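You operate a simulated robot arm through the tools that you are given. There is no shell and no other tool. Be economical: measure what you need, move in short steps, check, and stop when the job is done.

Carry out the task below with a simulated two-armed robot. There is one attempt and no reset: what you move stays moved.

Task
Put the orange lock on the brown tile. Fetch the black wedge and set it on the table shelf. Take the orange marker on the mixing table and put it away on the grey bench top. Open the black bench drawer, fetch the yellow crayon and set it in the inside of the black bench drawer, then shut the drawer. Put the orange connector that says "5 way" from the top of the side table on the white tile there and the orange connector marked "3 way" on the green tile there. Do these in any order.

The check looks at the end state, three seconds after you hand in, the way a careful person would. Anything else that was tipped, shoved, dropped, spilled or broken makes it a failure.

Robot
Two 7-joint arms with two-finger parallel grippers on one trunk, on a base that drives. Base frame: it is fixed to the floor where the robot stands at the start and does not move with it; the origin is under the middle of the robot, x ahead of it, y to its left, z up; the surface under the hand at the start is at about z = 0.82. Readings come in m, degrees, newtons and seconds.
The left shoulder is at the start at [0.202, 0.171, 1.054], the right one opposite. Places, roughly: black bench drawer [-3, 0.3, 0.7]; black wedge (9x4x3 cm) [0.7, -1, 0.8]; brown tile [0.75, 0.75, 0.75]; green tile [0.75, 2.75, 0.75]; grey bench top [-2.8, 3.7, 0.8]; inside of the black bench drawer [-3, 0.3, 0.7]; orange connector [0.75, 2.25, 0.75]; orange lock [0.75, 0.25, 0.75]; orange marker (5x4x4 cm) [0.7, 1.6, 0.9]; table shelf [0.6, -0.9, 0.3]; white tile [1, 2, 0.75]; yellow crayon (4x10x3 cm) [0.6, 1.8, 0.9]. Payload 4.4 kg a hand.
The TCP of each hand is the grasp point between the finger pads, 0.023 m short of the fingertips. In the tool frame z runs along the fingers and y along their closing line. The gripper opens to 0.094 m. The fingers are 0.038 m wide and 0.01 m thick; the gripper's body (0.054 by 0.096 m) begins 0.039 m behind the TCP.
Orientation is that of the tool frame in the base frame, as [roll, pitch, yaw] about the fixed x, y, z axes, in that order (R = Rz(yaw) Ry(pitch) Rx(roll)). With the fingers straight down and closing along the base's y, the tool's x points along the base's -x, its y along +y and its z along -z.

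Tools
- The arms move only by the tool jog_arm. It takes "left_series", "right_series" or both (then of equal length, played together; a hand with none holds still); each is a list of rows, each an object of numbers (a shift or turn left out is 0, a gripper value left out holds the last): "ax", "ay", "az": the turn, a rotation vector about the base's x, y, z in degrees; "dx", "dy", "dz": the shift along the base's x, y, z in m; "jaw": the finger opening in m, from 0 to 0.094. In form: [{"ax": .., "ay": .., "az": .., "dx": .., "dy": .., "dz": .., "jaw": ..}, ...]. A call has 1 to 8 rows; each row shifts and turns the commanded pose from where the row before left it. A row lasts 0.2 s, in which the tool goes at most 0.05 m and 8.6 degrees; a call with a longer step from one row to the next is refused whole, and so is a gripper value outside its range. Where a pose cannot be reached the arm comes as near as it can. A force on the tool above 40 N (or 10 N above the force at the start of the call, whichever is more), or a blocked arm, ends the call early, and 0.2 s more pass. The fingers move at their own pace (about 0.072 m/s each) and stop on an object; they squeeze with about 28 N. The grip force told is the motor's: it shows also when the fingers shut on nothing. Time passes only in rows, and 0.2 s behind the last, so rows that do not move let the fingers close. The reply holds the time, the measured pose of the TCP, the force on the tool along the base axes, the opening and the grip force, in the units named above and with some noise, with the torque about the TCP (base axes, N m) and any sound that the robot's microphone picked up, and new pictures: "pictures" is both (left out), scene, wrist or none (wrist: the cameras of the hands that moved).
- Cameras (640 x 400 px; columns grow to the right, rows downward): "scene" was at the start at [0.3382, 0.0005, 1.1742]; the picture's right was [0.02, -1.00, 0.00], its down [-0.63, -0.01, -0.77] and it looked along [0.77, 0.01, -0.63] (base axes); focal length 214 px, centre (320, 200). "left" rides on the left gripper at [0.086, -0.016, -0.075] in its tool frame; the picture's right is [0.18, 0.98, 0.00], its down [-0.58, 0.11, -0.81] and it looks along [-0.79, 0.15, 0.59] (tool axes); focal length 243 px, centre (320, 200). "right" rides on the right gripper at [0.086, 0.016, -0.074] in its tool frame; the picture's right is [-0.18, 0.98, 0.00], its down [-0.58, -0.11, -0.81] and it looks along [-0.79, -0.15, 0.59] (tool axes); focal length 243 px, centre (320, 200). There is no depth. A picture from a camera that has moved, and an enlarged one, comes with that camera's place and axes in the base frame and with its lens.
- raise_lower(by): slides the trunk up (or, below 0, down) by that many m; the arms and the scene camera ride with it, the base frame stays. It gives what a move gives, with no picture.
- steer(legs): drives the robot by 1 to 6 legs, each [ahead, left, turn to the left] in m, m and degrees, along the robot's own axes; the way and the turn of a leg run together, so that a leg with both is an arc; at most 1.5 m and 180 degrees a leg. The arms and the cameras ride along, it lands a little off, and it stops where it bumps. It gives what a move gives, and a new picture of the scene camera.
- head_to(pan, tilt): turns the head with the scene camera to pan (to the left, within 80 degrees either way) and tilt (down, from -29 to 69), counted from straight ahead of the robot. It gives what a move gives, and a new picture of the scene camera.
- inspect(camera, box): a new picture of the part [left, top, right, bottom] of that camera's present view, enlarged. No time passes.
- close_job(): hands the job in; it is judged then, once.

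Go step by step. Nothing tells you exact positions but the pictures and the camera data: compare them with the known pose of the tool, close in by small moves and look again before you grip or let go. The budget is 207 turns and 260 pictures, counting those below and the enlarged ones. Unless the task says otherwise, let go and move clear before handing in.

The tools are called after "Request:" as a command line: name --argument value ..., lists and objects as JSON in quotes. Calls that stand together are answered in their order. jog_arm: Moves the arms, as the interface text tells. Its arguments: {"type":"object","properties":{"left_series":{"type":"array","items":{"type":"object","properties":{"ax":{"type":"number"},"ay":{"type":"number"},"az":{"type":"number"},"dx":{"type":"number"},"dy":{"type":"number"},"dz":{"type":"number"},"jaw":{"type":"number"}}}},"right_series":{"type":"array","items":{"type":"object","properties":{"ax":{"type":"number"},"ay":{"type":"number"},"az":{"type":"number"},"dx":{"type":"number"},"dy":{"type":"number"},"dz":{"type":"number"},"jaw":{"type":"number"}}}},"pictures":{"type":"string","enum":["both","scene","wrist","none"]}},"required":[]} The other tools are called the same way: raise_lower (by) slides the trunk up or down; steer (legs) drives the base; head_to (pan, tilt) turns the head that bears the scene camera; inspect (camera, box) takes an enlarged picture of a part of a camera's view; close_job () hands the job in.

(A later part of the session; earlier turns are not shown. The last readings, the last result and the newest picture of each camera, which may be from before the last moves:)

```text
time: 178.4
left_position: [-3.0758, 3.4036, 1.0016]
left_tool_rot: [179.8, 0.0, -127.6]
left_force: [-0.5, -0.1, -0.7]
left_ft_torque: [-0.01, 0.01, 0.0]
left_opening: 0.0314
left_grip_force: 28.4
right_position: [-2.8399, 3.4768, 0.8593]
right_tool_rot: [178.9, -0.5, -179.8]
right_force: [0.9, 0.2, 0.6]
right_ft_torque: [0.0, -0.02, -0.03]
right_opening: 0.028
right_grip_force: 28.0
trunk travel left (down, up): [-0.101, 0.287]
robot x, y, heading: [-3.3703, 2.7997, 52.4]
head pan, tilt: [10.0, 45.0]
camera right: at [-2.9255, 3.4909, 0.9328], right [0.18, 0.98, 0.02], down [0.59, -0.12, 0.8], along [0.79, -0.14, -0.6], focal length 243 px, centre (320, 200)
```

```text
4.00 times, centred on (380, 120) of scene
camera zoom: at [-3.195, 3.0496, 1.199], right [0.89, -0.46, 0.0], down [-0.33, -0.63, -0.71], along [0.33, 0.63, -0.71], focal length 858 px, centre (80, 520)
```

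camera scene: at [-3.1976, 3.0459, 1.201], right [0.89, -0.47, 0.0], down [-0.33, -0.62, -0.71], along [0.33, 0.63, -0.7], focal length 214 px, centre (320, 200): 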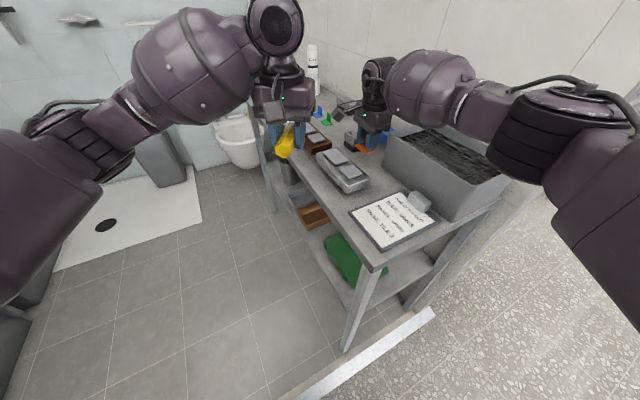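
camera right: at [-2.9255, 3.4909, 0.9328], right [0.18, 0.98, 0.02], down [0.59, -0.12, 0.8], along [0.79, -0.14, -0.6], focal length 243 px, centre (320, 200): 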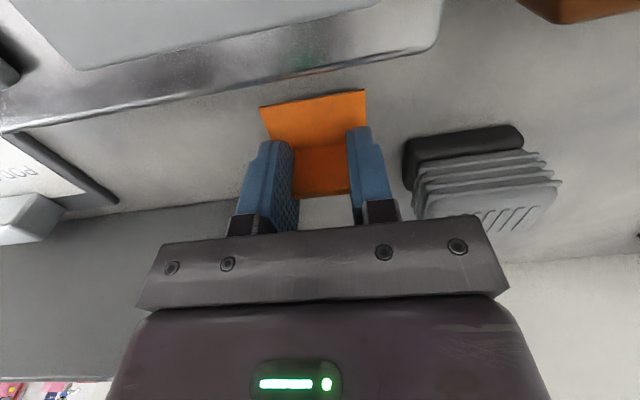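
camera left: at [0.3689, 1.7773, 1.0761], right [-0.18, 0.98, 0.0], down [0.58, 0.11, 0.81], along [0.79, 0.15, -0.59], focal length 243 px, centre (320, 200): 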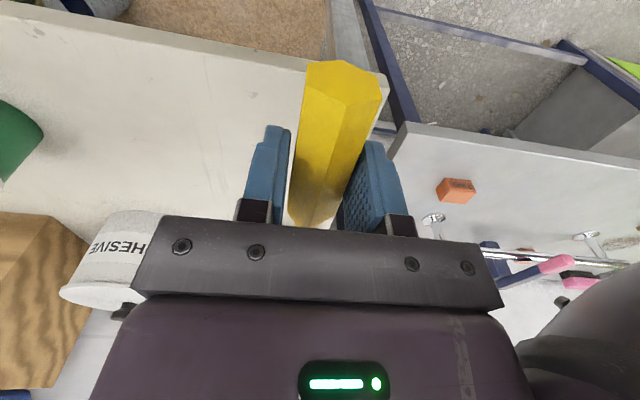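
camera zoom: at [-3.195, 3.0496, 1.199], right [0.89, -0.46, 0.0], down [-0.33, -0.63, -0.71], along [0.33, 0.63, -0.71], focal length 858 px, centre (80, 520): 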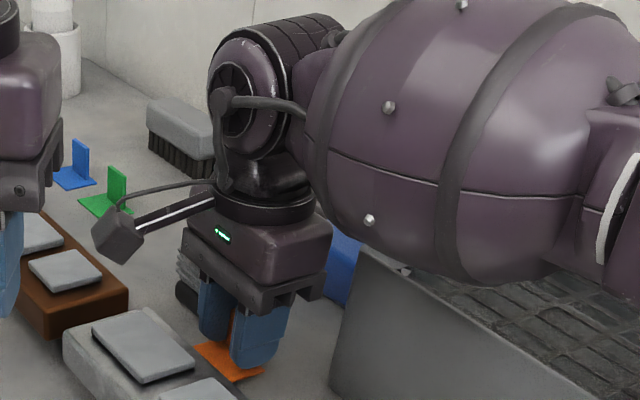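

Request:
jog_arm --right_series '[{"dz": -0.004}, {"dz": -0.003}, {}]' --pictures "none"

```text
time: 179.2
left_position: [-3.0748, 3.4024, 1.0019]
left_tool_rot: [179.8, 0.0, -127.5]
left_force: [0.6, -0.2, -1.0]
left_ft_torque: [0.05, -0.02, -0.01]
left_opening: 0.0314
left_grip_force: 28.3
right_position: [-2.8396, 3.4771, 0.8518]
right_tool_rot: [178.9, -0.5, -179.9]
right_force: [0.1, 0.1, -0.5]
right_ft_torque: [-0.02, -0.01, -0.02]
right_opening: 0.028
right_grip_force: 28.6
trunk travel left (down, up): [-0.101, 0.287]
robot x, y, heading: [-3.3719, 2.8, 52.6]
head pan, tilt: [10.0, 45.0]
```

Request:
jog_arm --right_series '[{"dz": -0.004}, {"dz": -0.003}, {}]' --pictures "wrist"

```text
time: 180.0
left_position: [-3.0775, 3.4034, 1.0035]
left_tool_rot: [179.8, 0.2, -127.5]
left_force: [1.1, 0.2, -0.9]
left_ft_torque: [0.01, 0.0, 0.01]
left_opening: 0.0313
left_grip_force: 27.6
right_position: [-2.8402, 3.4763, 0.8485]
right_tool_rot: [178.7, -0.3, -180.0]
right_force: [1.9, 2.7, 17.7]
right_ft_torque: [-0.28, 0.04, 0.0]
right_opening: 0.0283
right_grip_force: 27.9
trunk travel left (down, up): [-0.101, 0.287]
robot x, y, heading: [-3.3713, 2.7979, 52.2]
head pan, tilt: [10.0, 45.0]
camera right: at [-2.926, 3.4902, 0.9232], right [0.18, 0.98, 0.02], down [0.59, -0.13, 0.8], along [0.79, -0.13, -0.6], focal length 243 px, centre (320, 200)
```

right: 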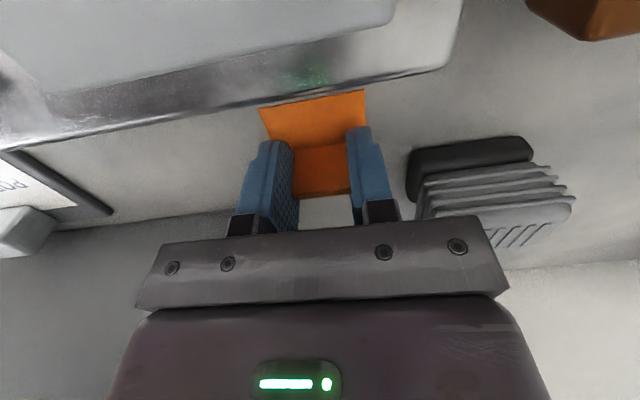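

Contact made. I ease up 2 mm, release and rise.

Request:
jog_arm --right_series '[{"dz": 0.002}, {"jaw": 0.04}, {"jaw": 0.05}, {}, {"dz": 0.02}, {"dz": 0.03}, {"dz": 0.04}]' --pictures "wrist"

Request:
inspect --camera "scene" --box '[300, 70, 460, 170]'

```text
time: 181.6
left_position: [-3.0763, 3.4044, 1.0033]
left_tool_rot: [179.8, 0.1, -127.4]
left_force: [-0.8, -0.7, -0.7]
left_ft_torque: [0.02, 0.02, 0.03]
left_opening: 0.0311
left_grip_force: 27.8
right_position: [-2.8404, 3.4753, 0.9382]
right_tool_rot: [178.9, -0.4, -179.8]
right_force: [1.1, -0.2, 1.1]
right_ft_torque: [0.04, -0.02, -0.01]
right_opening: 0.05
right_grip_force: 0.1
trunk travel left (down, up): [-0.101, 0.287]
robot x, y, heading: [-3.3739, 2.7965, 52.4]
head pan, tilt: [10.0, 45.0]
camera right: at [-2.9265, 3.4902, 1.0125], right [0.18, 0.98, 0.02], down [0.59, -0.12, 0.8], along [0.79, -0.14, -0.6], focal length 243 px, centre (320, 200)
```

right: 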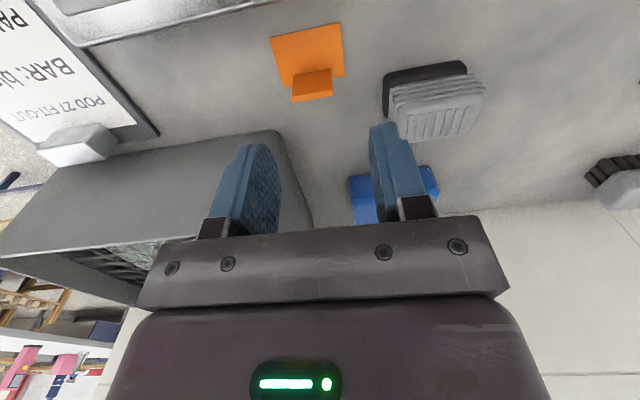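

```text
4.00 times, centred on (380, 120) of scene
camera zoom: at [-3.1958, 3.0488, 1.1996], right [0.89, -0.46, 0.0], down [-0.33, -0.63, -0.71], along [0.33, 0.63, -0.71], focal length 858 px, centre (80, 520)
```

zoom: 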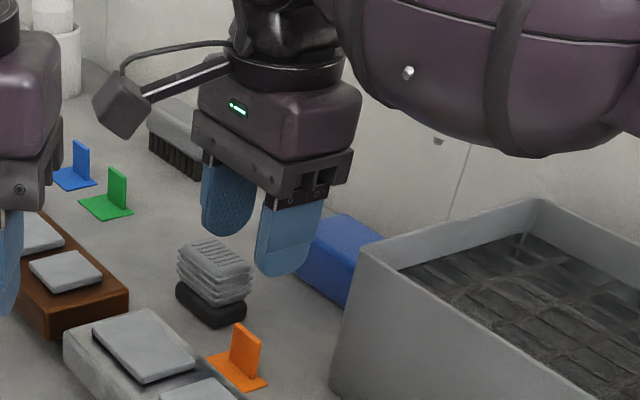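

The marker stands on the grey bench. I raise, unwind and retract the right hand, then back out.

Request:
jog_arm --right_series '[{"dz": 0.04}, {"dz": 0.04}, {"az": 8, "dx": -0.02, "dy": -0.03}, {"az": 8, "dx": -0.02, "dy": -0.03}, {"az": 8, "dx": -0.02, "dy": -0.03}, {"az": 8, "dx": -0.02, "dy": -0.03}, {"az": 8, "dx": -0.02, "dy": -0.03}, {"az": 8, "dx": -0.02, "dy": -0.03}]' --pictures "none"

Request:
steer --legs '[[-0.25, -0.08, 0]]'

Request:
head_to --pan 80 --tilt 25

Request:
head_to --pan -80 --tilt 25

```text
time: 183.4
left_position: [-3.0756, 3.4041, 1.0025]
left_tool_rot: [179.8, 0.1, -127.5]
left_force: [0.8, 0.5, -0.9]
left_ft_torque: [0.04, -0.04, -0.01]
left_opening: 0.0313
left_grip_force: 27.8
right_position: [-2.96, 3.2976, 1.0179]
right_tool_rot: [179.0, -0.4, -131.9]
right_force: [0.7, -0.5, -0.3]
right_ft_torque: [0.01, 0.01, -0.01]
right_opening: 0.0501
right_grip_force: 0.1
trunk travel left (down, up): [-0.101, 0.287]
robot x, y, heading: [-3.3708, 2.7977, 52.0]
head pan, tilt: [10.0, 45.0]
```

```text
time: 185.3
left_position: [-3.1684, 3.1583, 1.0015]
left_tool_rot: [179.9, 0.0, -127.4]
left_force: [-0.4, -0.5, -1.0]
left_ft_torque: [0.01, -0.02, 0.01]
left_opening: 0.0313
left_grip_force: 28.4
right_position: [-3.0529, 3.0509, 1.0169]
right_tool_rot: [179.0, -0.5, -131.7]
right_force: [-0.2, -1.0, -0.4]
right_ft_torque: [0.02, 0.02, 0.01]
right_opening: 0.0498
right_grip_force: 0.0
trunk travel left (down, up): [-0.101, 0.287]
robot x, y, heading: [-3.4645, 2.5505, 52.3]
head pan, tilt: [10.0, 45.0]
camera scene: at [-3.2859, 2.8034, 1.199], right [0.89, -0.46, 0.0], down [-0.33, -0.63, -0.71], along [0.33, 0.63, -0.71], focal length 214 px, centre (320, 200)
```

scene: 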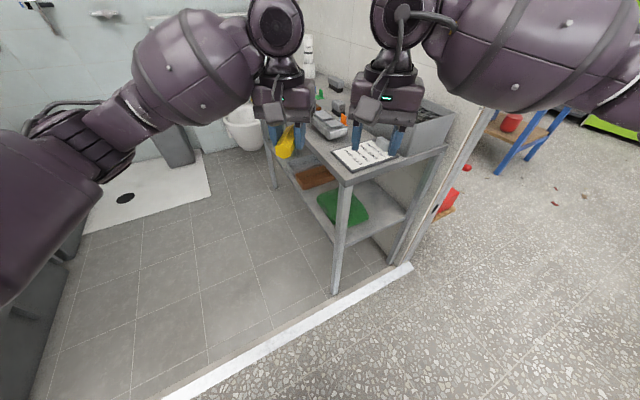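

```text
time: 186.7
left_position: [-3.1682, 3.1581, 1.0016]
left_tool_rot: [179.8, -0.1, -127.5]
left_force: [-0.5, 0.2, -0.5]
left_ft_torque: [-0.03, 0.01, 0.0]
left_opening: 0.0313
left_grip_force: 27.9
right_position: [-3.0521, 3.0517, 1.0162]
right_tool_rot: [179.0, -0.5, -131.6]
right_force: [0.3, -0.6, -0.3]
right_ft_torque: [0.01, -0.03, 0.01]
right_opening: 0.05
right_grip_force: 0.1
trunk travel left (down, up): [-0.101, 0.287]
robot x, y, heading: [-3.46, 2.5507, 52.5]
head pan, tilt: [80.0, 25.0]
camera scene: at [-3.3856, 2.7996, 1.2295], right [0.74, 0.67, 0.0], down [0.29, -0.31, -0.91], along [-0.61, 0.67, -0.42], focal length 214 px, centre (320, 200)
```

scene: 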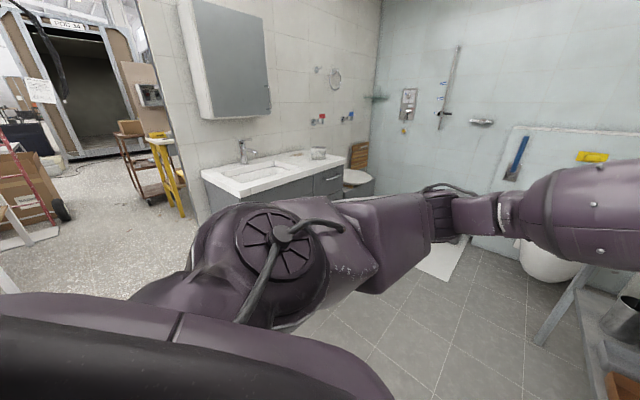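

```text
time: 189.2
left_position: [-3.1682, 3.1578, 1.001]
left_tool_rot: [179.8, 0.0, -127.5]
left_force: [-0.3, 0.6, -0.7]
left_ft_torque: [0.01, -0.03, 0.02]
left_opening: 0.0315
left_grip_force: 28.3
right_position: [-3.0519, 3.0519, 1.0163]
right_tool_rot: [179.0, -0.5, -131.7]
right_force: [0.6, 0.4, 0.6]
right_ft_torque: [0.0, 0.01, 0.0]
right_opening: 0.0498
right_grip_force: 0.1
trunk travel left (down, up): [-0.101, 0.287]
robot x, y, heading: [-3.4609, 2.5501, 52.7]
head pan, tilt: [-80.0, 25.0]
camera scene: at [-3.2417, 2.6891, 1.2296], right [-0.46, -0.89, 0.0], down [-0.37, 0.2, -0.91], along [0.8, -0.42, -0.42], focal length 214 px, centre (320, 200)
```

scene: 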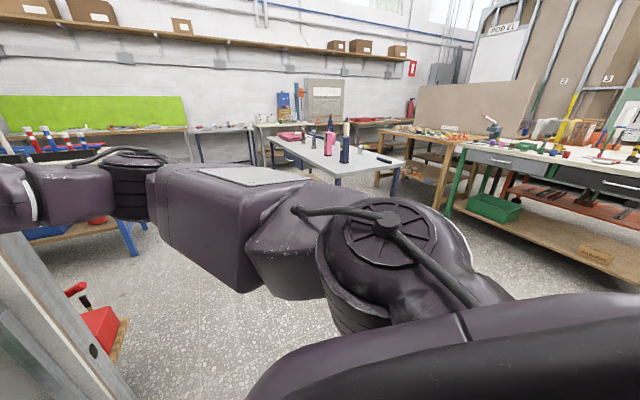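

The black-drawer bench is to the south, near (−3, 0.3), fronting +y. I turn right, move east to clear the trolley, then face south.

Request:
steer --legs '[[0, 0, -52], [0.8, -0.15, 0], [0, 0, -90]]'

Request:
head_to --pan 20 --tilt 25

```text
time: 199.8
left_position: [-2.534, 1.73, 1.0012]
left_tool_rot: [179.8, 0.0, 89.1]
left_force: [-0.3, 0.3, -0.6]
left_ft_torque: [0.02, -0.02, -0.03]
left_opening: 0.0315
left_grip_force: 27.6
right_position: [-2.6906, 1.7477, 1.0169]
right_tool_rot: [179.1, -0.5, 84.9]
right_force: [-1.0, 0.4, -1.3]
right_ft_torque: [-0.01, 0.01, 0.01]
right_opening: 0.0501
right_grip_force: 0.1
trunk travel left (down, up): [-0.101, 0.287]
robot x, y, heading: [-2.6575, 2.3946, -90.7]
head pan, tilt: [-80.0, 25.0]
camera scene: at [-2.753, 2.1496, 1.2295], right [-0.16, 0.99, 0.0], down [0.42, 0.07, -0.91], along [-0.9, -0.14, -0.42], focal length 214 px, centre (320, 200)
```

scene: 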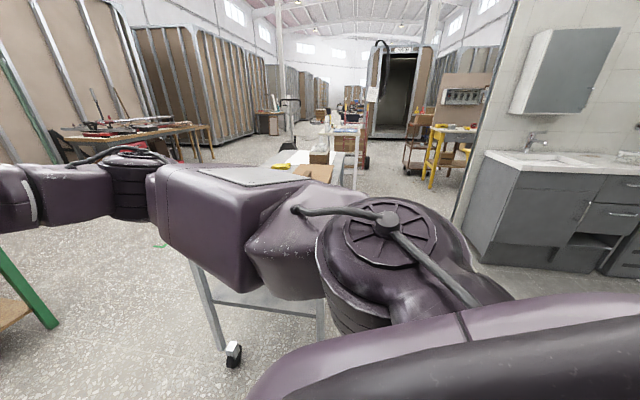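

```text
time: 201.5
left_position: [-2.5341, 1.7302, 1.0002]
left_tool_rot: [179.8, 0.1, 89.1]
left_force: [0.1, -0.2, -0.1]
left_ft_torque: [0.04, -0.02, 0.0]
left_opening: 0.0315
left_grip_force: 28.2
right_position: [-2.6907, 1.7473, 1.0171]
right_tool_rot: [179.0, -0.5, 84.7]
right_force: [-0.6, 0.5, 0.3]
right_ft_torque: [0.04, 0.01, 0.05]
right_opening: 0.0498
right_grip_force: 0.1
trunk travel left (down, up): [-0.101, 0.287]
robot x, y, heading: [-2.6584, 2.3912, -91.0]
head pan, tilt: [20.0, 25.0]
camera scene: at [-2.632, 2.0767, 1.2296], right [-0.95, -0.32, 0.0], down [-0.14, 0.4, -0.91], along [0.29, -0.86, -0.42], focal length 214 px, centre (320, 200)
```

scene: 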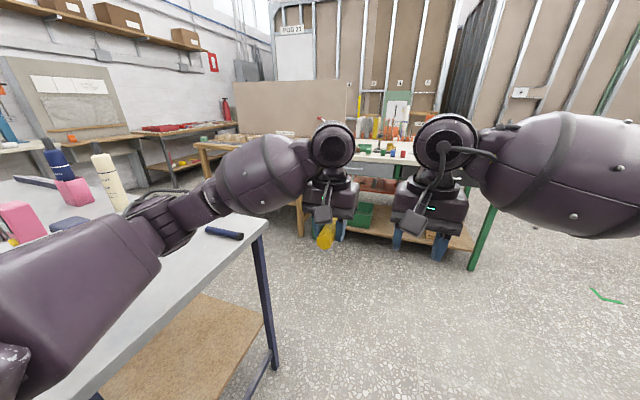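

The left arm is over the white table's edge; I strafe right 0.16 m to the middle of the gap and drive ahead 0.9 m.

Request:
steer --legs '[[0, -0.16, 1], [0.9, 0, 0]]'

Request:
head_to --pan 0 --tilt 35

```text
time: 207.9
left_position: [-2.6918, 0.8345, 1.0014]
left_tool_rot: [179.8, -0.1, 89.8]
left_force: [1.2, -0.2, -1.3]
left_ft_torque: [-0.01, -0.01, 0.03]
left_opening: 0.0313
left_grip_force: 27.7
right_position: [-2.8485, 0.8504, 1.0149]
right_tool_rot: [179.0, -0.5, 85.5]
right_force: [0.9, -0.6, 0.2]
right_ft_torque: [0.02, 0.02, -0.03]
right_opening: 0.0499
right_grip_force: 0.0
trunk travel left (down, up): [-0.101, 0.287]
robot x, y, heading: [-2.8213, 1.4969, -90.5]
head pan, tilt: [20.0, 25.0]
camera scene: at [-2.7939, 1.1806, 1.2296], right [-0.94, -0.34, 0.0], down [-0.14, 0.4, -0.91], along [0.3, -0.85, -0.42], focal length 214 px, centre (320, 200)
```

scene: 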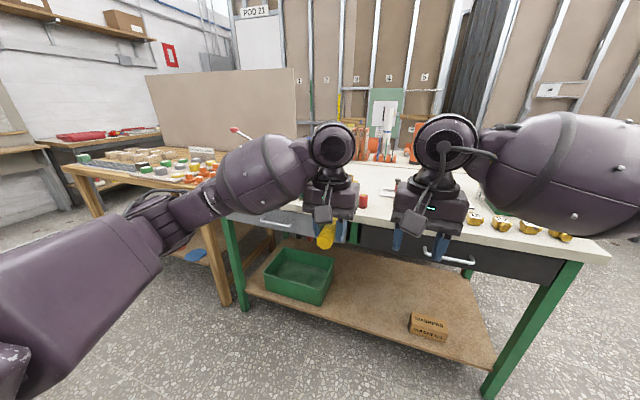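

```text
time: 208.7
left_position: [-2.6907, 0.8353, 1.0014]
left_tool_rot: [179.8, 0.1, 89.8]
left_force: [-0.7, -0.1, 0.0]
left_ft_torque: [0.03, -0.03, 0.01]
left_opening: 0.0315
left_grip_force: 27.7
right_position: [-2.8482, 0.8508, 1.0158]
right_tool_rot: [179.0, -0.5, 85.5]
right_force: [0.4, 0.2, -0.3]
right_ft_torque: [-0.01, 0.03, -0.05]
right_opening: 0.0498
right_grip_force: 0.0
trunk travel left (down, up): [-0.101, 0.287]
robot x, y, heading: [-2.8222, 1.4991, -90.3]
head pan, tilt: [0.0, 35.0]
camera scene: at [-2.8253, 1.1794, 1.2138], right [-1.0, 0.01, 0.0], down [0.0, 0.57, -0.82], along [0.0, -0.82, -0.57], focal length 214 px, centre (320, 200)
```

scene: 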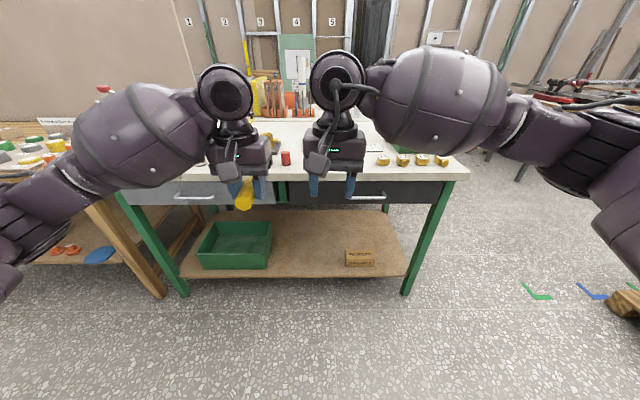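

The black drawer with its bar handle is at about (−3.0, 0.46, 0.735). Zooming in on it.

Request:
inspect --camera "scene" --box '[270, 140, 470, 265]'

```text
3.20 times, centred on (370, 202) of scene
camera zoom: at [-2.8253, 1.1794, 1.2138], right [-1.0, 0.01, 0.0], down [0.0, 0.57, -0.82], along [0.0, -0.82, -0.57], focal length 686 px, centre (160, 192)
```

zoom: 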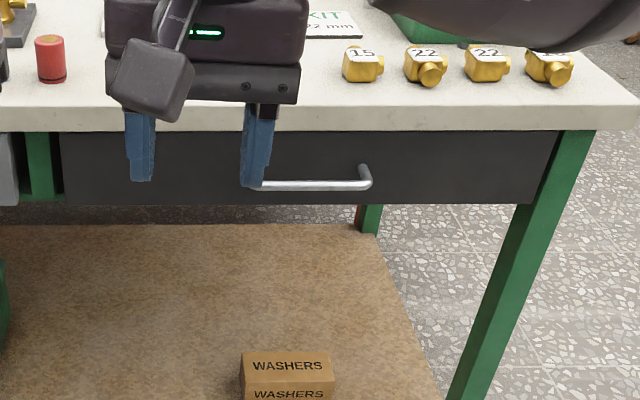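

I'll approach the handle with the right hand pointing forward (−y) and closing vertically. First tilt the hand to horizontal.

Request:
jog_arm --right_series '[{"az": 4.5, "dy": 0.02, "jaw": 0.06}, {"ax": -8.2, "dx": -0.02}, {"ax": -8.2, "dx": -0.02}, {"ax": -8.2, "dx": -0.02}, {"ax": -8.2, "dx": -0.02}, {"ax": -8.2, "dx": -0.02}, {"ax": -8.2, "dx": -0.02}, {"ax": -8.2, "dx": -0.02}]' --pictures "none"

Request:
jog_arm --right_series '[{"ax": -8.2, "dz": -0.02}, {"ax": -8.2, "dz": -0.02}, {"ax": -8.2, "dz": -0.02}, {"ax": -8, "dz": -0.02}, {"dz": -0.02}, {}]' --pictures "both"

```text
time: 210.5
left_position: [-2.6922, 0.835, 1.0016]
left_tool_rot: [179.8, 0.0, 89.7]
left_force: [-0.6, 0.8, -1.4]
left_ft_torque: [0.03, 0.01, -0.02]
left_opening: 0.0315
left_grip_force: 28.2
right_position: [-2.9891, 0.87, 1.0172]
right_tool_rot: [178.9, 57.1, 89.9]
right_force: [0.6, 0.5, 0.1]
right_ft_torque: [-0.02, 0.01, 0.04]
right_opening: 0.0599
right_grip_force: 0.0
trunk travel left (down, up): [-0.101, 0.287]
robot x, y, heading: [-2.8198, 1.4978, -90.3]
head pan, tilt: [0.0, 35.0]
```

```text
time: 211.9
left_position: [-2.6909, 0.8351, 1.0004]
left_tool_rot: [179.8, 0.1, 89.8]
left_force: [0.1, 0.0, -1.1]
left_ft_torque: [0.01, 0.01, -0.03]
left_opening: 0.0314
left_grip_force: 28.5
right_position: [-2.9855, 0.8672, 0.9766]
right_tool_rot: [178.8, 64.9, 89.7]
right_force: [1.1, 0.6, -0.3]
right_ft_torque: [-0.01, 0.01, -0.01]
right_opening: 0.0599
right_grip_force: 0.1
right hand out of reach, approached as far as the arm can: row 2, 3, 4
trunk travel left (down, up): [-0.101, 0.287]
robot x, y, heading: [-2.8203, 1.4969, -90.7]
head pan, tilt: [0.0, 35.0]
camera scene: at [-2.8257, 1.1787, 1.2134], right [-1.0, 0.01, 0.0], down [0.0, 0.57, -0.82], along [-0.01, -0.82, -0.57], focal length 214 px, centre (320, 200)
camera right: at [-2.972, 0.971, 0.9285], right [0.98, -0.06, 0.17], down [-0.12, 0.48, 0.87], along [-0.14, -0.87, 0.47], focal length 243 px, centre (320, 200)
```

scene: 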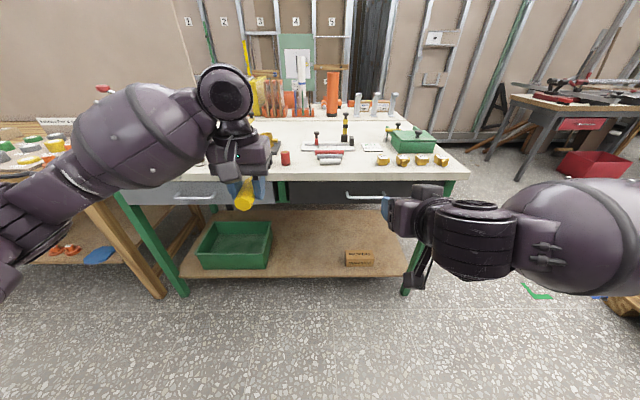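
right: 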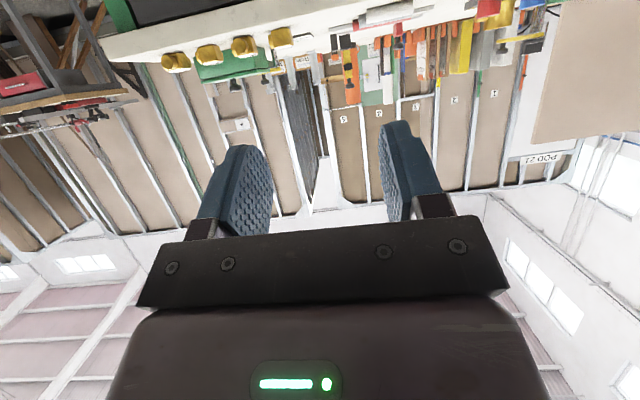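

Tilt reached 65°, which is enough. Now I roll the hand about its own axis by 90° so the fingers close up/down.

Request:
jog_arm --right_series '[{"ay": -7.43, "az": -3.44, "dy": -0.01}, {"ay": -7.43, "az": -3.44, "dy": -0.02}, {"ay": -7.43, "az": -3.44, "dy": -0.02}, {"ay": -7.43, "az": -3.44, "dy": -0.02}, {"ay": -7.43, "az": -3.44, "dy": -0.02}, {"ay": -7.43, "az": -3.44}, {"ay": -7.43, "az": -3.44}, {"ay": -7.43, "az": -3.44}]' --pictures "none"

Request:
jog_arm --right_series '[{"ay": -7.43, "az": -3.44}, {"ay": -7.43, "az": -3.44}, {"ay": -7.25, "az": -3.35}, {"ax": -5}, {"ax": -5}, {}]' --pictures "both"

```text
time: 213.7
left_position: [-2.6922, 0.8339, 1.001]
left_tool_rot: [179.9, 0.0, 89.8]
left_force: [-0.1, -0.9, -1.5]
left_ft_torque: [-0.03, 0.0, -0.01]
left_opening: 0.0314
left_grip_force: 28.2
right_position: [-2.987, 0.778, 0.9776]
right_tool_rot: [115.9, 21.9, 10.8]
right_force: [0.0, -0.1, 0.6]
right_ft_torque: [0.0, -0.02, 0.02]
right_opening: 0.06
right_grip_force: 0.1
trunk travel left (down, up): [-0.101, 0.287]
robot x, y, heading: [-2.8216, 1.496, -90.6]
head pan, tilt: [0.0, 35.0]
```

```text
time: 215.1
left_position: [-2.6923, 0.8346, 1.001]
left_tool_rot: [179.9, 0.0, 89.8]
left_force: [0.4, -0.7, -0.8]
left_ft_torque: [-0.03, 0.0, -0.01]
left_opening: 0.0313
left_grip_force: 27.4
right_position: [-2.9872, 0.7769, 0.9766]
right_tool_rot: [113.8, 0.0, 0.1]
right_force: [-0.4, 0.1, -0.5]
right_ft_torque: [0.0, -0.01, 0.01]
right_opening: 0.06
right_grip_force: 0.1
right hand out of reach, approached as far as the arm can: row 4, 5
trunk travel left (down, up): [-0.101, 0.287]
robot x, y, heading: [-2.8215, 1.4924, -90.4]
head pan, tilt: [0.0, 35.0]
camera scene: at [-2.8254, 1.1794, 1.2138], right [-1.0, 0.01, 0.0], down [0.0, 0.57, -0.82], along [-0.01, -0.82, -0.57], focal length 214 px, centre (320, 200)
camera right: at [-2.9004, 0.8393, 1.0205], right [-0.18, -0.4, 0.9], down [-0.58, 0.78, 0.23], along [-0.79, -0.48, -0.37], focal length 243 px, centre (320, 200)
```

scene: 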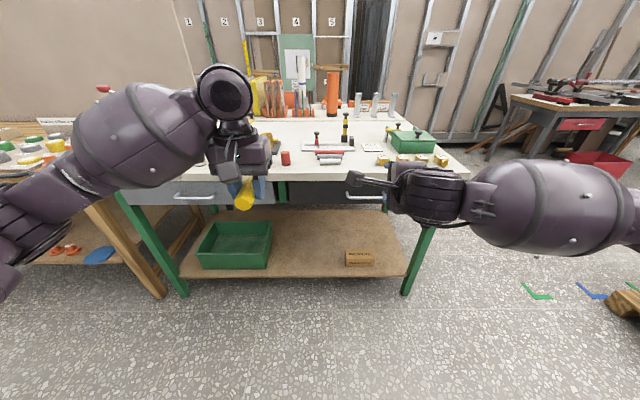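
right: 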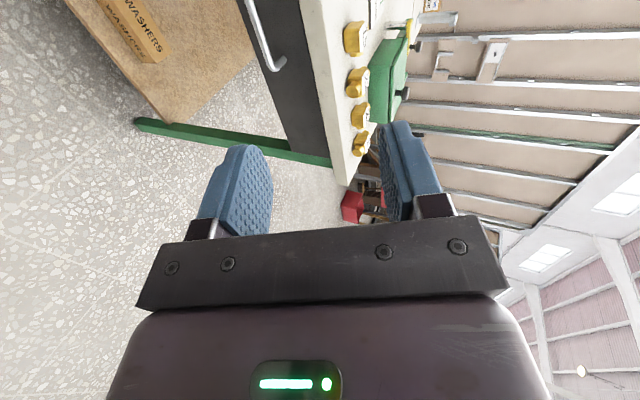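

Now the hand points at the bench with vertical closing. Handle triangulates to about y 0.525, z 0.77, x −2.95…−3.067. I approach to 8 cm short.

Request:
jog_arm --right_series '[{"dz": -0.045}, {"dz": -0.045, "dx": -0.01}, {"dz": -0.045, "dx": -0.008}, {"dz": -0.03, "dy": -0.03}, {"dz": -0.01, "dy": -0.045}, {"dy": -0.045}, {"dy": -0.03}, {}]' --pictures "both"

```text
time: 216.9
left_position: [-2.6911, 0.8359, 1.0025]
left_tool_rot: [179.8, 0.1, 89.8]
left_force: [-0.5, 0.5, -1.5]
left_ft_torque: [0.01, 0.0, -0.03]
left_opening: 0.0313
left_grip_force: 27.9
right_position: [-2.9913, 0.6358, 0.9434]
right_tool_rot: [113.8, 0.0, 0.1]
right_force: [-0.4, -0.2, -0.2]
right_ft_torque: [-0.01, -0.01, 0.0]
right_opening: 0.06
right_grip_force: 0.0
right hand out of reach, approached as far as the arm can: row 1, 2, 3, 4
trunk travel left (down, up): [-0.101, 0.287]
robot x, y, heading: [-2.8239, 1.4929, -90.6]
head pan, tilt: [0.0, 35.0]
camera scene: at [-2.8254, 1.1797, 1.214], right [-1.0, 0.01, 0.0], down [0.0, 0.57, -0.82], along [-0.01, -0.82, -0.57], focal length 214 px, centre (320, 200)
camera right: at [-2.9052, 0.6974, 0.9866], right [-0.18, -0.4, 0.9], down [-0.58, 0.78, 0.23], along [-0.79, -0.48, -0.37], focal length 243 px, centre (320, 200)
```

scene: 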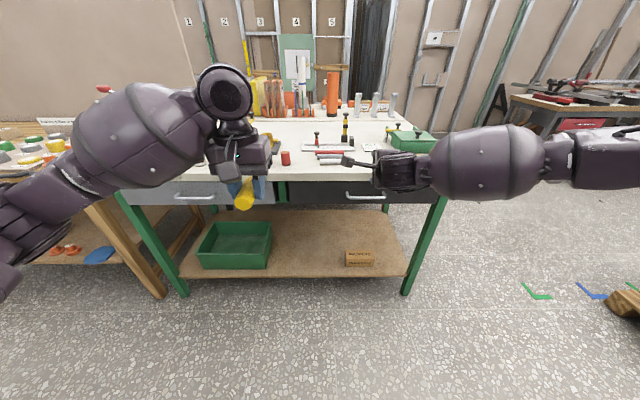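
right: 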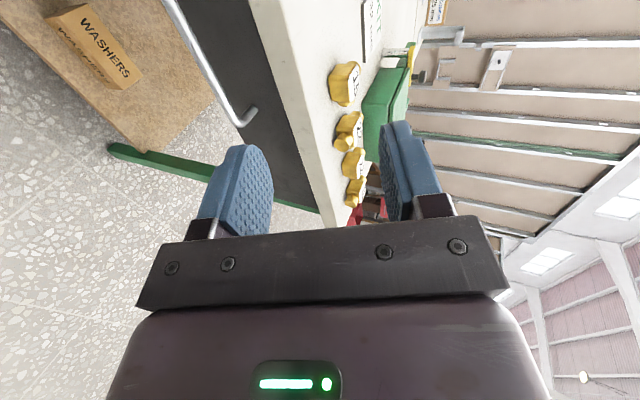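

The arm can't go lower here, so I lower the trunk by 0.1 m.

Request:
raise_lower --by -0.1

Request:
jog_arm --right_series '[{"dz": -0.02}, {"dz": -0.02}, {}]' --pictures "both"

```text
time: 218.3
left_position: [-2.6917, 0.8369, 0.9022]
left_tool_rot: [179.8, 0.3, 89.8]
left_force: [-0.5, 1.3, -1.2]
left_ft_torque: [-0.05, 0.01, -0.05]
left_opening: 0.0315
left_grip_force: 28.0
right_position: [-2.9898, 0.6379, 0.8432]
right_tool_rot: [113.7, 0.0, 0.1]
right_force: [0.2, -0.1, 0.2]
right_ft_torque: [0.01, 0.0, -0.01]
right_opening: 0.0598
right_grip_force: 0.1
trunk travel left (down, up): [-0.001, 0.387]
robot x, y, heading: [-2.8231, 1.4981, -90.2]
head pan, tilt: [0.0, 35.0]
```

```text
time: 219.1
left_position: [-2.6919, 0.8353, 0.9004]
left_tool_rot: [179.8, 0.0, 89.7]
left_force: [-0.5, 0.7, -1.0]
left_ft_torque: [0.02, 0.02, 0.01]
left_opening: 0.0313
left_grip_force: 27.8
right_position: [-2.9935, 0.6286, 0.8284]
right_tool_rot: [114.1, 0.1, 0.0]
right_force: [-0.1, 0.9, -0.2]
right_ft_torque: [0.0, 0.03, -0.02]
right_opening: 0.0601
right_grip_force: 0.1
right hand out of reach, approached as far as the arm can: row 1, 2
trunk travel left (down, up): [-0.001, 0.387]
robot x, y, heading: [-2.8222, 1.4951, -90.2]
head pan, tilt: [0.0, 35.0]
camera scene: at [-2.8261, 1.1012, 1.092], right [-1.0, 0.01, 0.0], down [0.0, 0.57, -0.82], along [-0.01, -0.82, -0.57], focal length 214 px, centre (320, 200)
camera right: at [-2.9063, 0.6897, 0.8731], right [-0.18, -0.4, 0.9], down [-0.58, 0.78, 0.23], along [-0.79, -0.48, -0.38], focal length 243 px, centre (320, 200)
```

scene: 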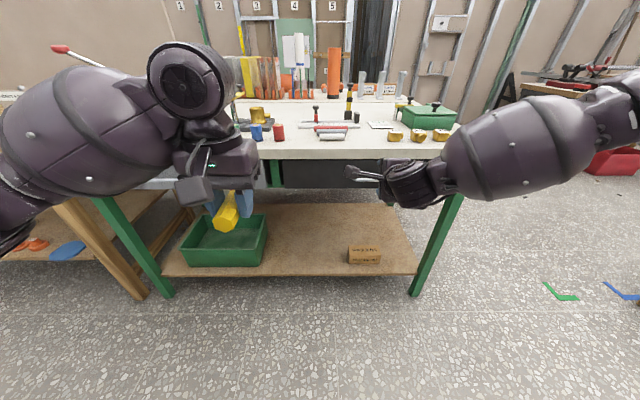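
right: 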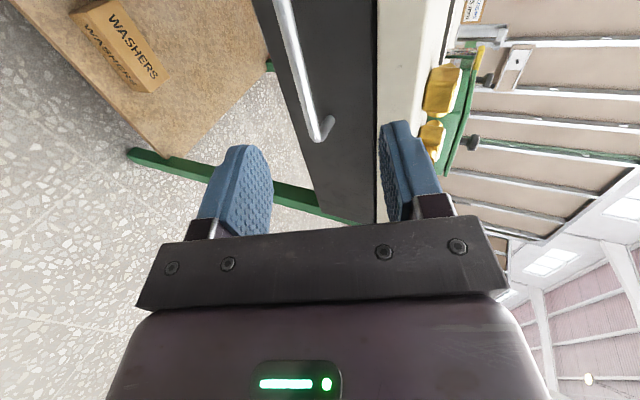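

The handle is nearly straight along the fingers' direction. I advance along the tool axis.

Request:
jog_arm --right_series '[{"dy": -0.025, "dz": -0.015, "dx": -0.005}, {"dy": -0.025, "dz": -0.015, "dx": -0.005}, {"dy": -0.015, "dz": -0.01}, {}]' --pictures "both"

```text
time: 220.1
left_position: [-2.6916, 0.8365, 0.9017]
left_tool_rot: [179.8, 0.0, 89.8]
left_force: [0.5, 1.2, -0.8]
left_ft_torque: [0.01, 0.03, -0.01]
left_opening: 0.0316
left_grip_force: 27.7
right_position: [-3.0146, 0.5822, 0.8191]
right_tool_rot: [114.3, 0.1, 0.0]
right_force: [-0.5, -0.8, 0.0]
right_ft_torque: [-0.03, -0.01, 0.01]
right_opening: 0.0602
right_grip_force: 0.2
right hand out of reach, approached as far as the arm can: row 1, 2, 3
trunk travel left (down, up): [-0.001, 0.387]
robot x, y, heading: [-2.8242, 1.4974, -90.3]
head pan, tilt: [0.0, 35.0]
camera scene: at [-2.826, 1.1016, 1.0923], right [-1.0, 0.01, 0.0], down [0.0, 0.57, -0.82], along [-0.01, -0.82, -0.57], focal length 214 px, centre (320, 200)
camera right: at [-2.9281, 0.6436, 0.8637], right [-0.18, -0.4, 0.9], down [-0.58, 0.78, 0.23], along [-0.79, -0.48, -0.38], focal length 243 px, centre (320, 200)
```

scene: 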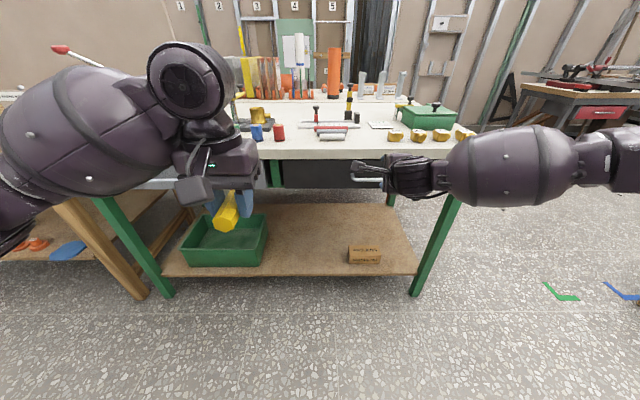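
right: 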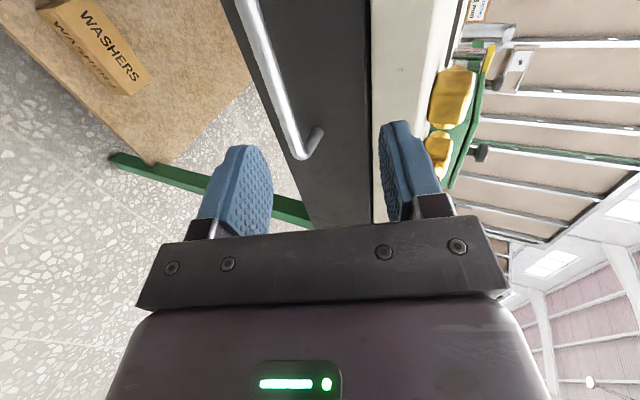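

Height is limited at this tilt; I tip the hand ~12° more downward and retry lowering.

Request:
jog_arm --right_series '[{"ax": 6, "dy": 0.01}, {"ax": 6, "dz": -0.01}, {"dz": -0.02}, {"dz": -0.01}, {}]' --pictures "wrist"

```text
time: 221.3
left_position: [-2.6907, 0.836, 0.9006]
left_tool_rot: [179.7, 0.0, 89.8]
left_force: [0.6, 0.9, -0.9]
left_ft_torque: [0.0, -0.02, -0.02]
left_opening: 0.0316
left_grip_force: 28.1
right_position: [-3.0137, 0.5936, 0.7799]
right_tool_rot: [125.9, 0.0, 0.0]
right_force: [0.1, 0.6, 0.0]
right_ft_torque: [0.0, 0.02, 0.04]
right_opening: 0.0603
right_grip_force: 0.0
trunk travel left (down, up): [-0.001, 0.387]
robot x, y, heading: [-2.823, 1.4998, -90.4]
head pan, tilt: [0.0, 35.0]
camera right: at [-2.9281, 0.6448, 0.8346], right [-0.18, -0.58, 0.8], down [-0.58, 0.72, 0.38], along [-0.79, -0.39, -0.47], focal length 243 px, centre (320, 200)
```

right: 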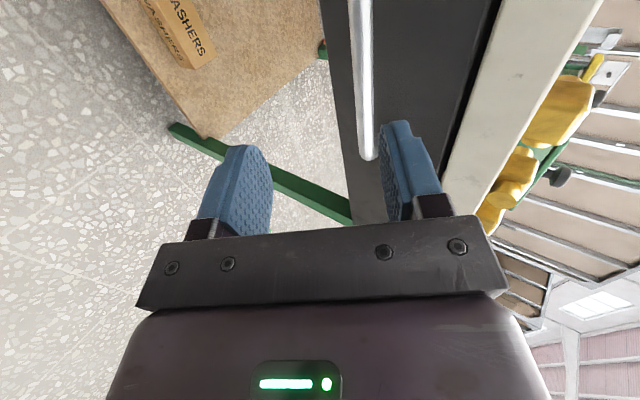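

Bar measured at y≈0.523, z≈0.763. I align on the approach line, narrow the jaw to 0.04 and advance.

Request:
jog_arm --right_series '[{"dy": -0.022, "dz": 0.018, "dx": 0.008, "jaw": 0.045}, {}, {"dy": -0.02, "dz": -0.0145}, {"dy": -0.0195, "dz": -0.014}, {}]' --pictures "wrist"

```text
time: 222.5
left_position: [-2.692, 0.835, 0.9013]
left_tool_rot: [179.8, 0.0, 89.8]
left_force: [0.5, -0.8, -0.3]
left_ft_torque: [-0.01, 0.01, -0.02]
left_opening: 0.0317
left_grip_force: 28.4
right_position: [-3.0063, 0.5321, 0.7685]
right_tool_rot: [125.8, 0.0, 0.0]
right_force: [-0.4, 0.3, -0.4]
right_ft_torque: [0.0, -0.02, -0.03]
right_opening: 0.0451
right_grip_force: 0.1
trunk travel left (down, up): [-0.001, 0.387]
robot x, y, heading: [-2.8238, 1.4958, -90.4]
head pan, tilt: [0.0, 35.0]
camera right: at [-2.92, 0.5824, 0.8235], right [-0.18, -0.58, 0.8], down [-0.58, 0.72, 0.38], along [-0.79, -0.39, -0.47], focal length 243 px, centre (320, 200)
```

right: 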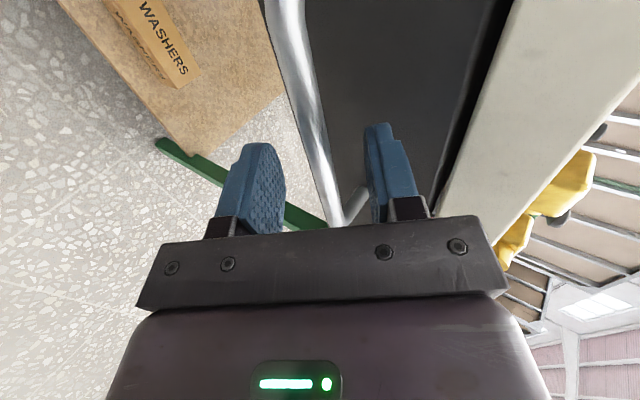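

The bar runs between the fingers. Closing the gripper on it.

Request:
jog_arm --right_series '[{"jaw": 0.02}, {"jaw": 0.004}, {}, {}, {}]' --pictures "wrist"

```text
time: 223.7
left_position: [-2.6915, 0.8366, 0.9016]
left_tool_rot: [179.7, 0.0, 89.8]
left_force: [0.0, 0.5, -0.7]
left_ft_torque: [0.02, 0.03, -0.03]
left_opening: 0.0315
left_grip_force: 28.1
right_position: [-3.0065, 0.5331, 0.7693]
right_tool_rot: [125.8, 0.0, 0.1]
right_force: [0.5, -2.2, 3.3]
right_ft_torque: [-0.18, -1.32, -1.0]
right_opening: 0.019
right_grip_force: 45.3
trunk travel left (down, up): [-0.001, 0.387]
robot x, y, heading: [-2.8207, 1.4946, -90.3]
head pan, tilt: [0.0, 35.0]
camera right: at [-2.92, 0.5824, 0.8239], right [-0.18, -0.58, 0.8], down [-0.58, 0.72, 0.38], along [-0.79, -0.39, -0.47], focal length 243 px, centre (320, 200)
```

right: 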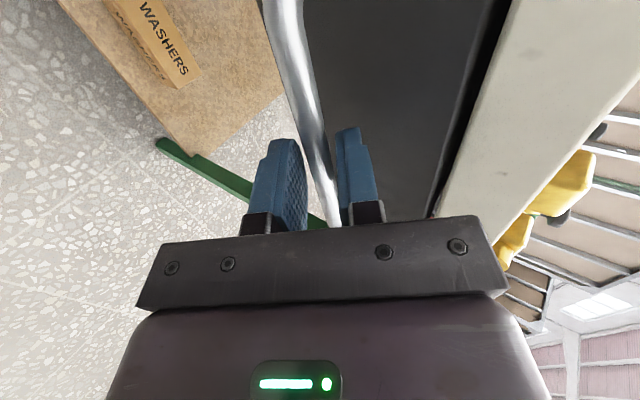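

The handle is gripped. I pull by driving back 0.12 m first.

Request:
steer --legs '[[-0.12, 0, 0]]'

```text
time: 224.9
left_position: [-2.6916, 0.9539, 0.9019]
left_tool_rot: [179.7, -0.1, 89.7]
left_force: [-0.7, 0.5, -0.4]
left_ft_torque: [0.01, 0.01, -0.03]
left_opening: 0.0314
left_grip_force: 27.6
right_position: [-3.0062, 0.6513, 0.7679]
right_tool_rot: [125.8, 0.0, 0.1]
right_force: [2.9, -0.2, 2.6]
right_ft_torque: [-0.24, -1.76, -0.53]
right_opening: 0.0189
right_grip_force: 45.5
trunk travel left (down, up): [-0.001, 0.387]
robot x, y, heading: [-2.8209, 1.6162, -90.3]
head pan, tilt: [0.0, 35.0]
camera scene: at [-2.8254, 1.2213, 1.0924], right [-1.0, 0.01, 0.0], down [0.0, 0.57, -0.82], along [-0.01, -0.82, -0.57], focal length 214 px, centre (320, 200)
```

scene: 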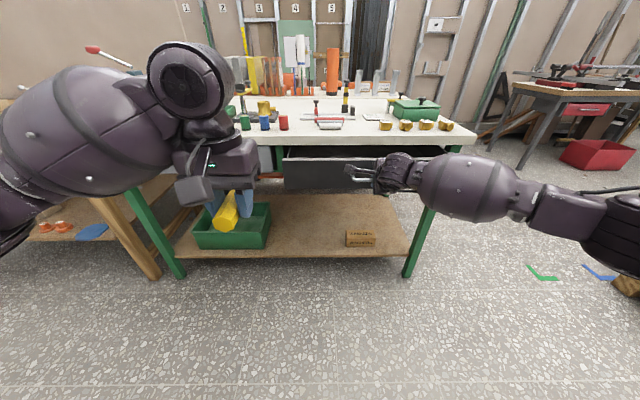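

The drawer slides out nicely. I pull another 0.13 m.

Request:
steer --legs '[[-0.13, 0, 0]]'

Request:
inspect --camera "scene" --box '[250, 100, 490, 250]'

```text
time: 226.2
left_position: [-2.6901, 1.0845, 0.9013]
left_tool_rot: [179.7, 0.0, 89.6]
left_force: [0.0, 0.5, -0.5]
left_ft_torque: [-0.01, 0.03, -0.01]
left_opening: 0.0316
left_grip_force: 28.0
right_position: [-3.0075, 0.7806, 0.7687]
right_tool_rot: [125.9, -0.1, 0.0]
right_force: [-9.3, -0.2, 2.8]
right_ft_torque: [-0.24, -0.34, 0.27]
right_opening: 0.0193
right_grip_force: 45.6
trunk travel left (down, up): [-0.001, 0.387]
robot x, y, heading: [-2.8227, 1.7432, -90.3]
head pan, tilt: [0.0, 35.0]
camera scene: at [-2.825, 1.3507, 1.0924], right [-1.0, 0.01, 0.0], down [0.0, 0.57, -0.82], along [-0.01, -0.82, -0.57], focal length 214 px, centre (320, 200)
```

scene: 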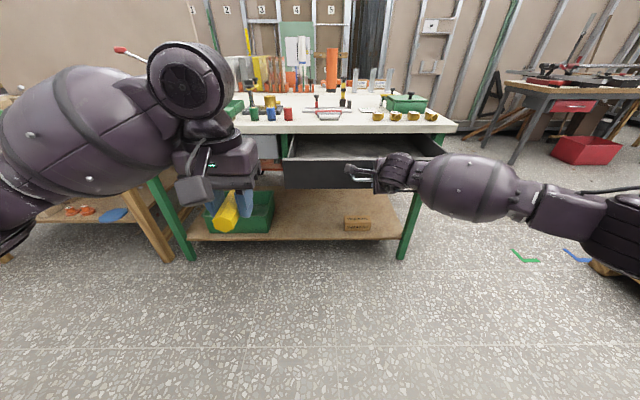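

```text
2.67 times, centred on (370, 175) of scene
camera zoom: at [-2.825, 1.3507, 1.0924], right [-1.0, 0.01, 0.0], down [0.0, 0.57, -0.82], along [-0.01, -0.82, -0.57], focal length 572 px, centre (187, 267)
```

zoom: 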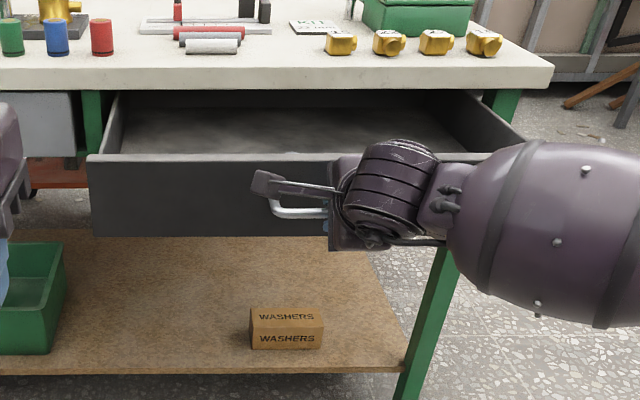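

The drawer is open ~25 cm. I release the handle, back the hand off along its axis, and raise it.

Request:
jog_arm --right_series '[{"jaw": 0.03}, {"jaw": 0.045}, {}, {"dy": 0.03, "dz": 0.02}, {"dy": 0.03, "dz": 0.02}, {"dy": 0.03, "dz": 0.03}, {"dy": 0.02, "dz": 0.03, "ax": 5}, {"dz": 0.03, "ax": 5}]' --pictures "wrist"

```text
time: 228.0
left_position: [-2.692, 1.0845, 0.9016]
left_tool_rot: [179.7, 0.0, 89.7]
left_force: [-0.6, 0.4, -0.9]
left_ft_torque: [0.01, 0.02, 0.01]
left_opening: 0.0313
left_grip_force: 27.9
right_position: [-3.0086, 0.8926, 0.9]
right_tool_rot: [136.0, 0.1, 0.0]
right_force: [-0.3, 0.2, 0.2]
right_ft_torque: [0.0, -0.02, -0.04]
right_opening: 0.0451
right_grip_force: 0.0
trunk travel left (down, up): [-0.001, 0.387]
robot x, y, heading: [-2.8168, 1.7435, -90.5]
head pan, tilt: [0.0, 35.0]
camera right: at [-2.922, 0.9325, 0.9628], right [-0.18, -0.71, 0.68], down [-0.58, 0.64, 0.5], along [-0.79, -0.31, -0.53], focal length 243 px, centre (320, 200)
```

right: 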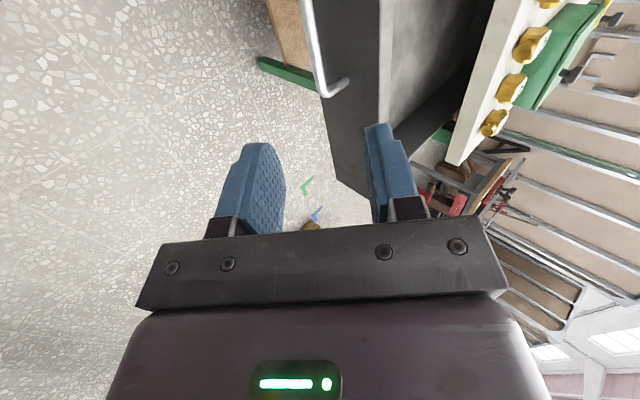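

I tuck the right hand back and to the right, then drive forward-right so the left hand can reach the drawer.

Request:
jog_arm --right_series '[{"dx": -0.03, "dy": 0.03, "dz": 0.02}, {"dx": -0.04, "dy": 0.02, "dz": 0.02}, {"dx": -0.04, "dy": 0.02, "dz": 0.02}, {"dx": -0.04}, {"dx": -0.04}]' --pictures "none"

Request:
steer --legs '[[0.3, 0, 0], [0, -0.1, 0]]'

Request:
inspect --camera "left" --box '[0, 0, 640, 400]'

```text
time: 229.2
left_position: [-2.6901, 1.0847, 0.9019]
left_tool_rot: [179.8, 0.1, 89.6]
left_force: [0.1, 0.3, -0.2]
left_ft_torque: [-0.03, -0.04, -0.02]
left_opening: 0.0315
left_grip_force: 28.6
right_position: [-3.1968, 0.9598, 0.9603]
right_tool_rot: [135.8, 0.1, 0.0]
right_force: [-0.3, 0.3, -0.2]
right_ft_torque: [-0.01, 0.01, 0.0]
right_opening: 0.045
right_grip_force: 0.0
trunk travel left (down, up): [-0.001, 0.387]
robot x, y, heading: [-2.8205, 1.7433, -90.5]
head pan, tilt: [0.0, 35.0]
```

```text
time: 232.4
left_position: [-2.7978, 0.7863, 0.9005]
left_tool_rot: [179.8, 0.1, 89.6]
left_force: [-0.1, 0.1, -0.2]
left_ft_torque: [0.03, -0.04, 0.0]
left_opening: 0.0314
left_grip_force: 28.2
right_position: [-3.3019, 0.6633, 0.9588]
right_tool_rot: [135.7, 0.0, 0.0]
right_force: [-0.4, 0.3, 0.4]
right_ft_torque: [0.02, 0.0, -0.02]
right_opening: 0.0449
right_grip_force: 0.0
trunk travel left (down, up): [-0.001, 0.387]
robot x, y, heading: [-2.9226, 1.446, -90.6]
head pan, tilt: [0.0, 35.0]
camera scene: at [-2.9306, 1.053, 1.0923], right [-1.0, 0.01, 0.0], down [0.01, 0.57, -0.82], along [-0.01, -0.82, -0.57], focal length 214 px, centre (320, 200)
```

scene: 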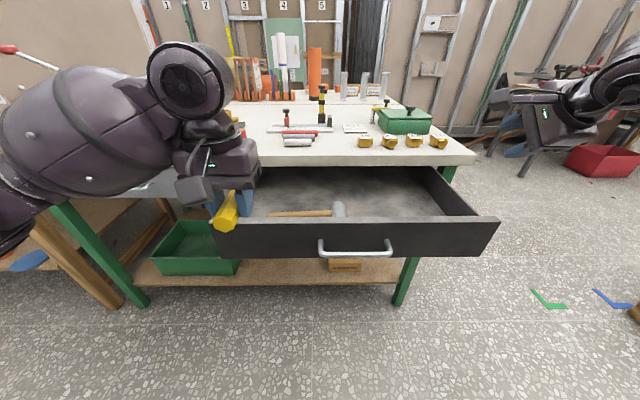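

```text
1.00 times, centred on (320, 200) of left (not enlarged: the box is as wide or as high as the picture)
camera zoom: at [-2.8132, 0.8733, 0.9758], right [0.98, 0.18, 0.0], down [0.1, -0.58, 0.81], along [0.15, -0.79, -0.59], focal length 243 px, centre (320, 200)
```

zoom: 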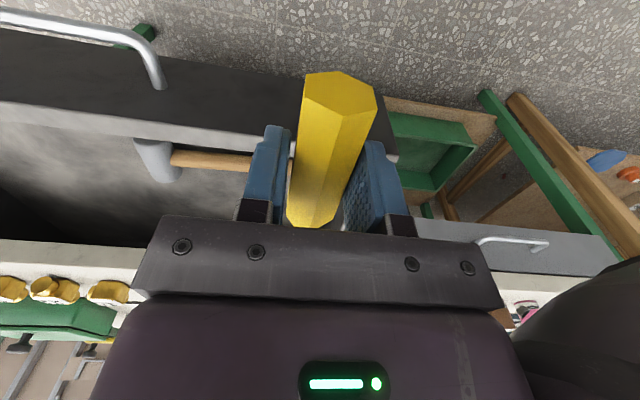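

A hammer lies in the drawer's left-front; the right part is free. I'll put the crayon near (−3.11, 0.60).

Request:
steer --legs '[[0, -0.06, 0]]'

Request:
jog_arm --left_series '[{"dx": -0.045, "dz": 0.02}, {"dx": -0.045, "dz": 0.02}, {"dx": -0.045}, {"dx": -0.045, "dy": -0.02}, {"dx": -0.045, "dy": -0.04}, {"dx": -0.025, "dy": -0.045}, {"dy": -0.045}, {"dy": -0.03}]' --pictures "both"

```text
time: 233.6
left_position: [-2.8566, 0.7861, 0.9015]
left_tool_rot: [179.8, 0.1, 89.6]
left_force: [0.5, -0.3, -0.6]
left_ft_torque: [0.02, 0.02, -0.02]
left_opening: 0.0314
left_grip_force: 28.1
right_position: [-3.3615, 0.6649, 0.9588]
right_tool_rot: [135.7, 0.0, 0.0]
right_force: [-0.3, 0.4, 0.4]
right_ft_torque: [0.01, 0.0, -0.01]
right_opening: 0.0452
right_grip_force: 0.1
trunk travel left (down, up): [-0.001, 0.387]
robot x, y, heading: [-2.9833, 1.4494, -90.4]
head pan, tilt: [0.0, 35.0]
camera scene: at [-2.99, 1.0536, 1.0923], right [-1.0, 0.01, 0.0], down [0.01, 0.57, -0.82], along [-0.01, -0.82, -0.57], focal length 214 px, centre (320, 200)
```

scene: 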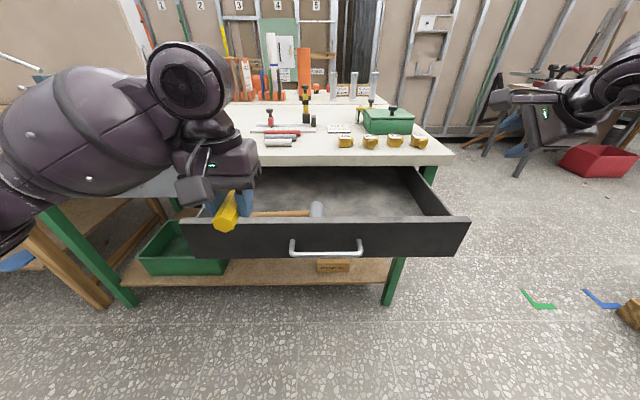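

```text
refused: row 5 steps farther than a row can; nothing moved
```

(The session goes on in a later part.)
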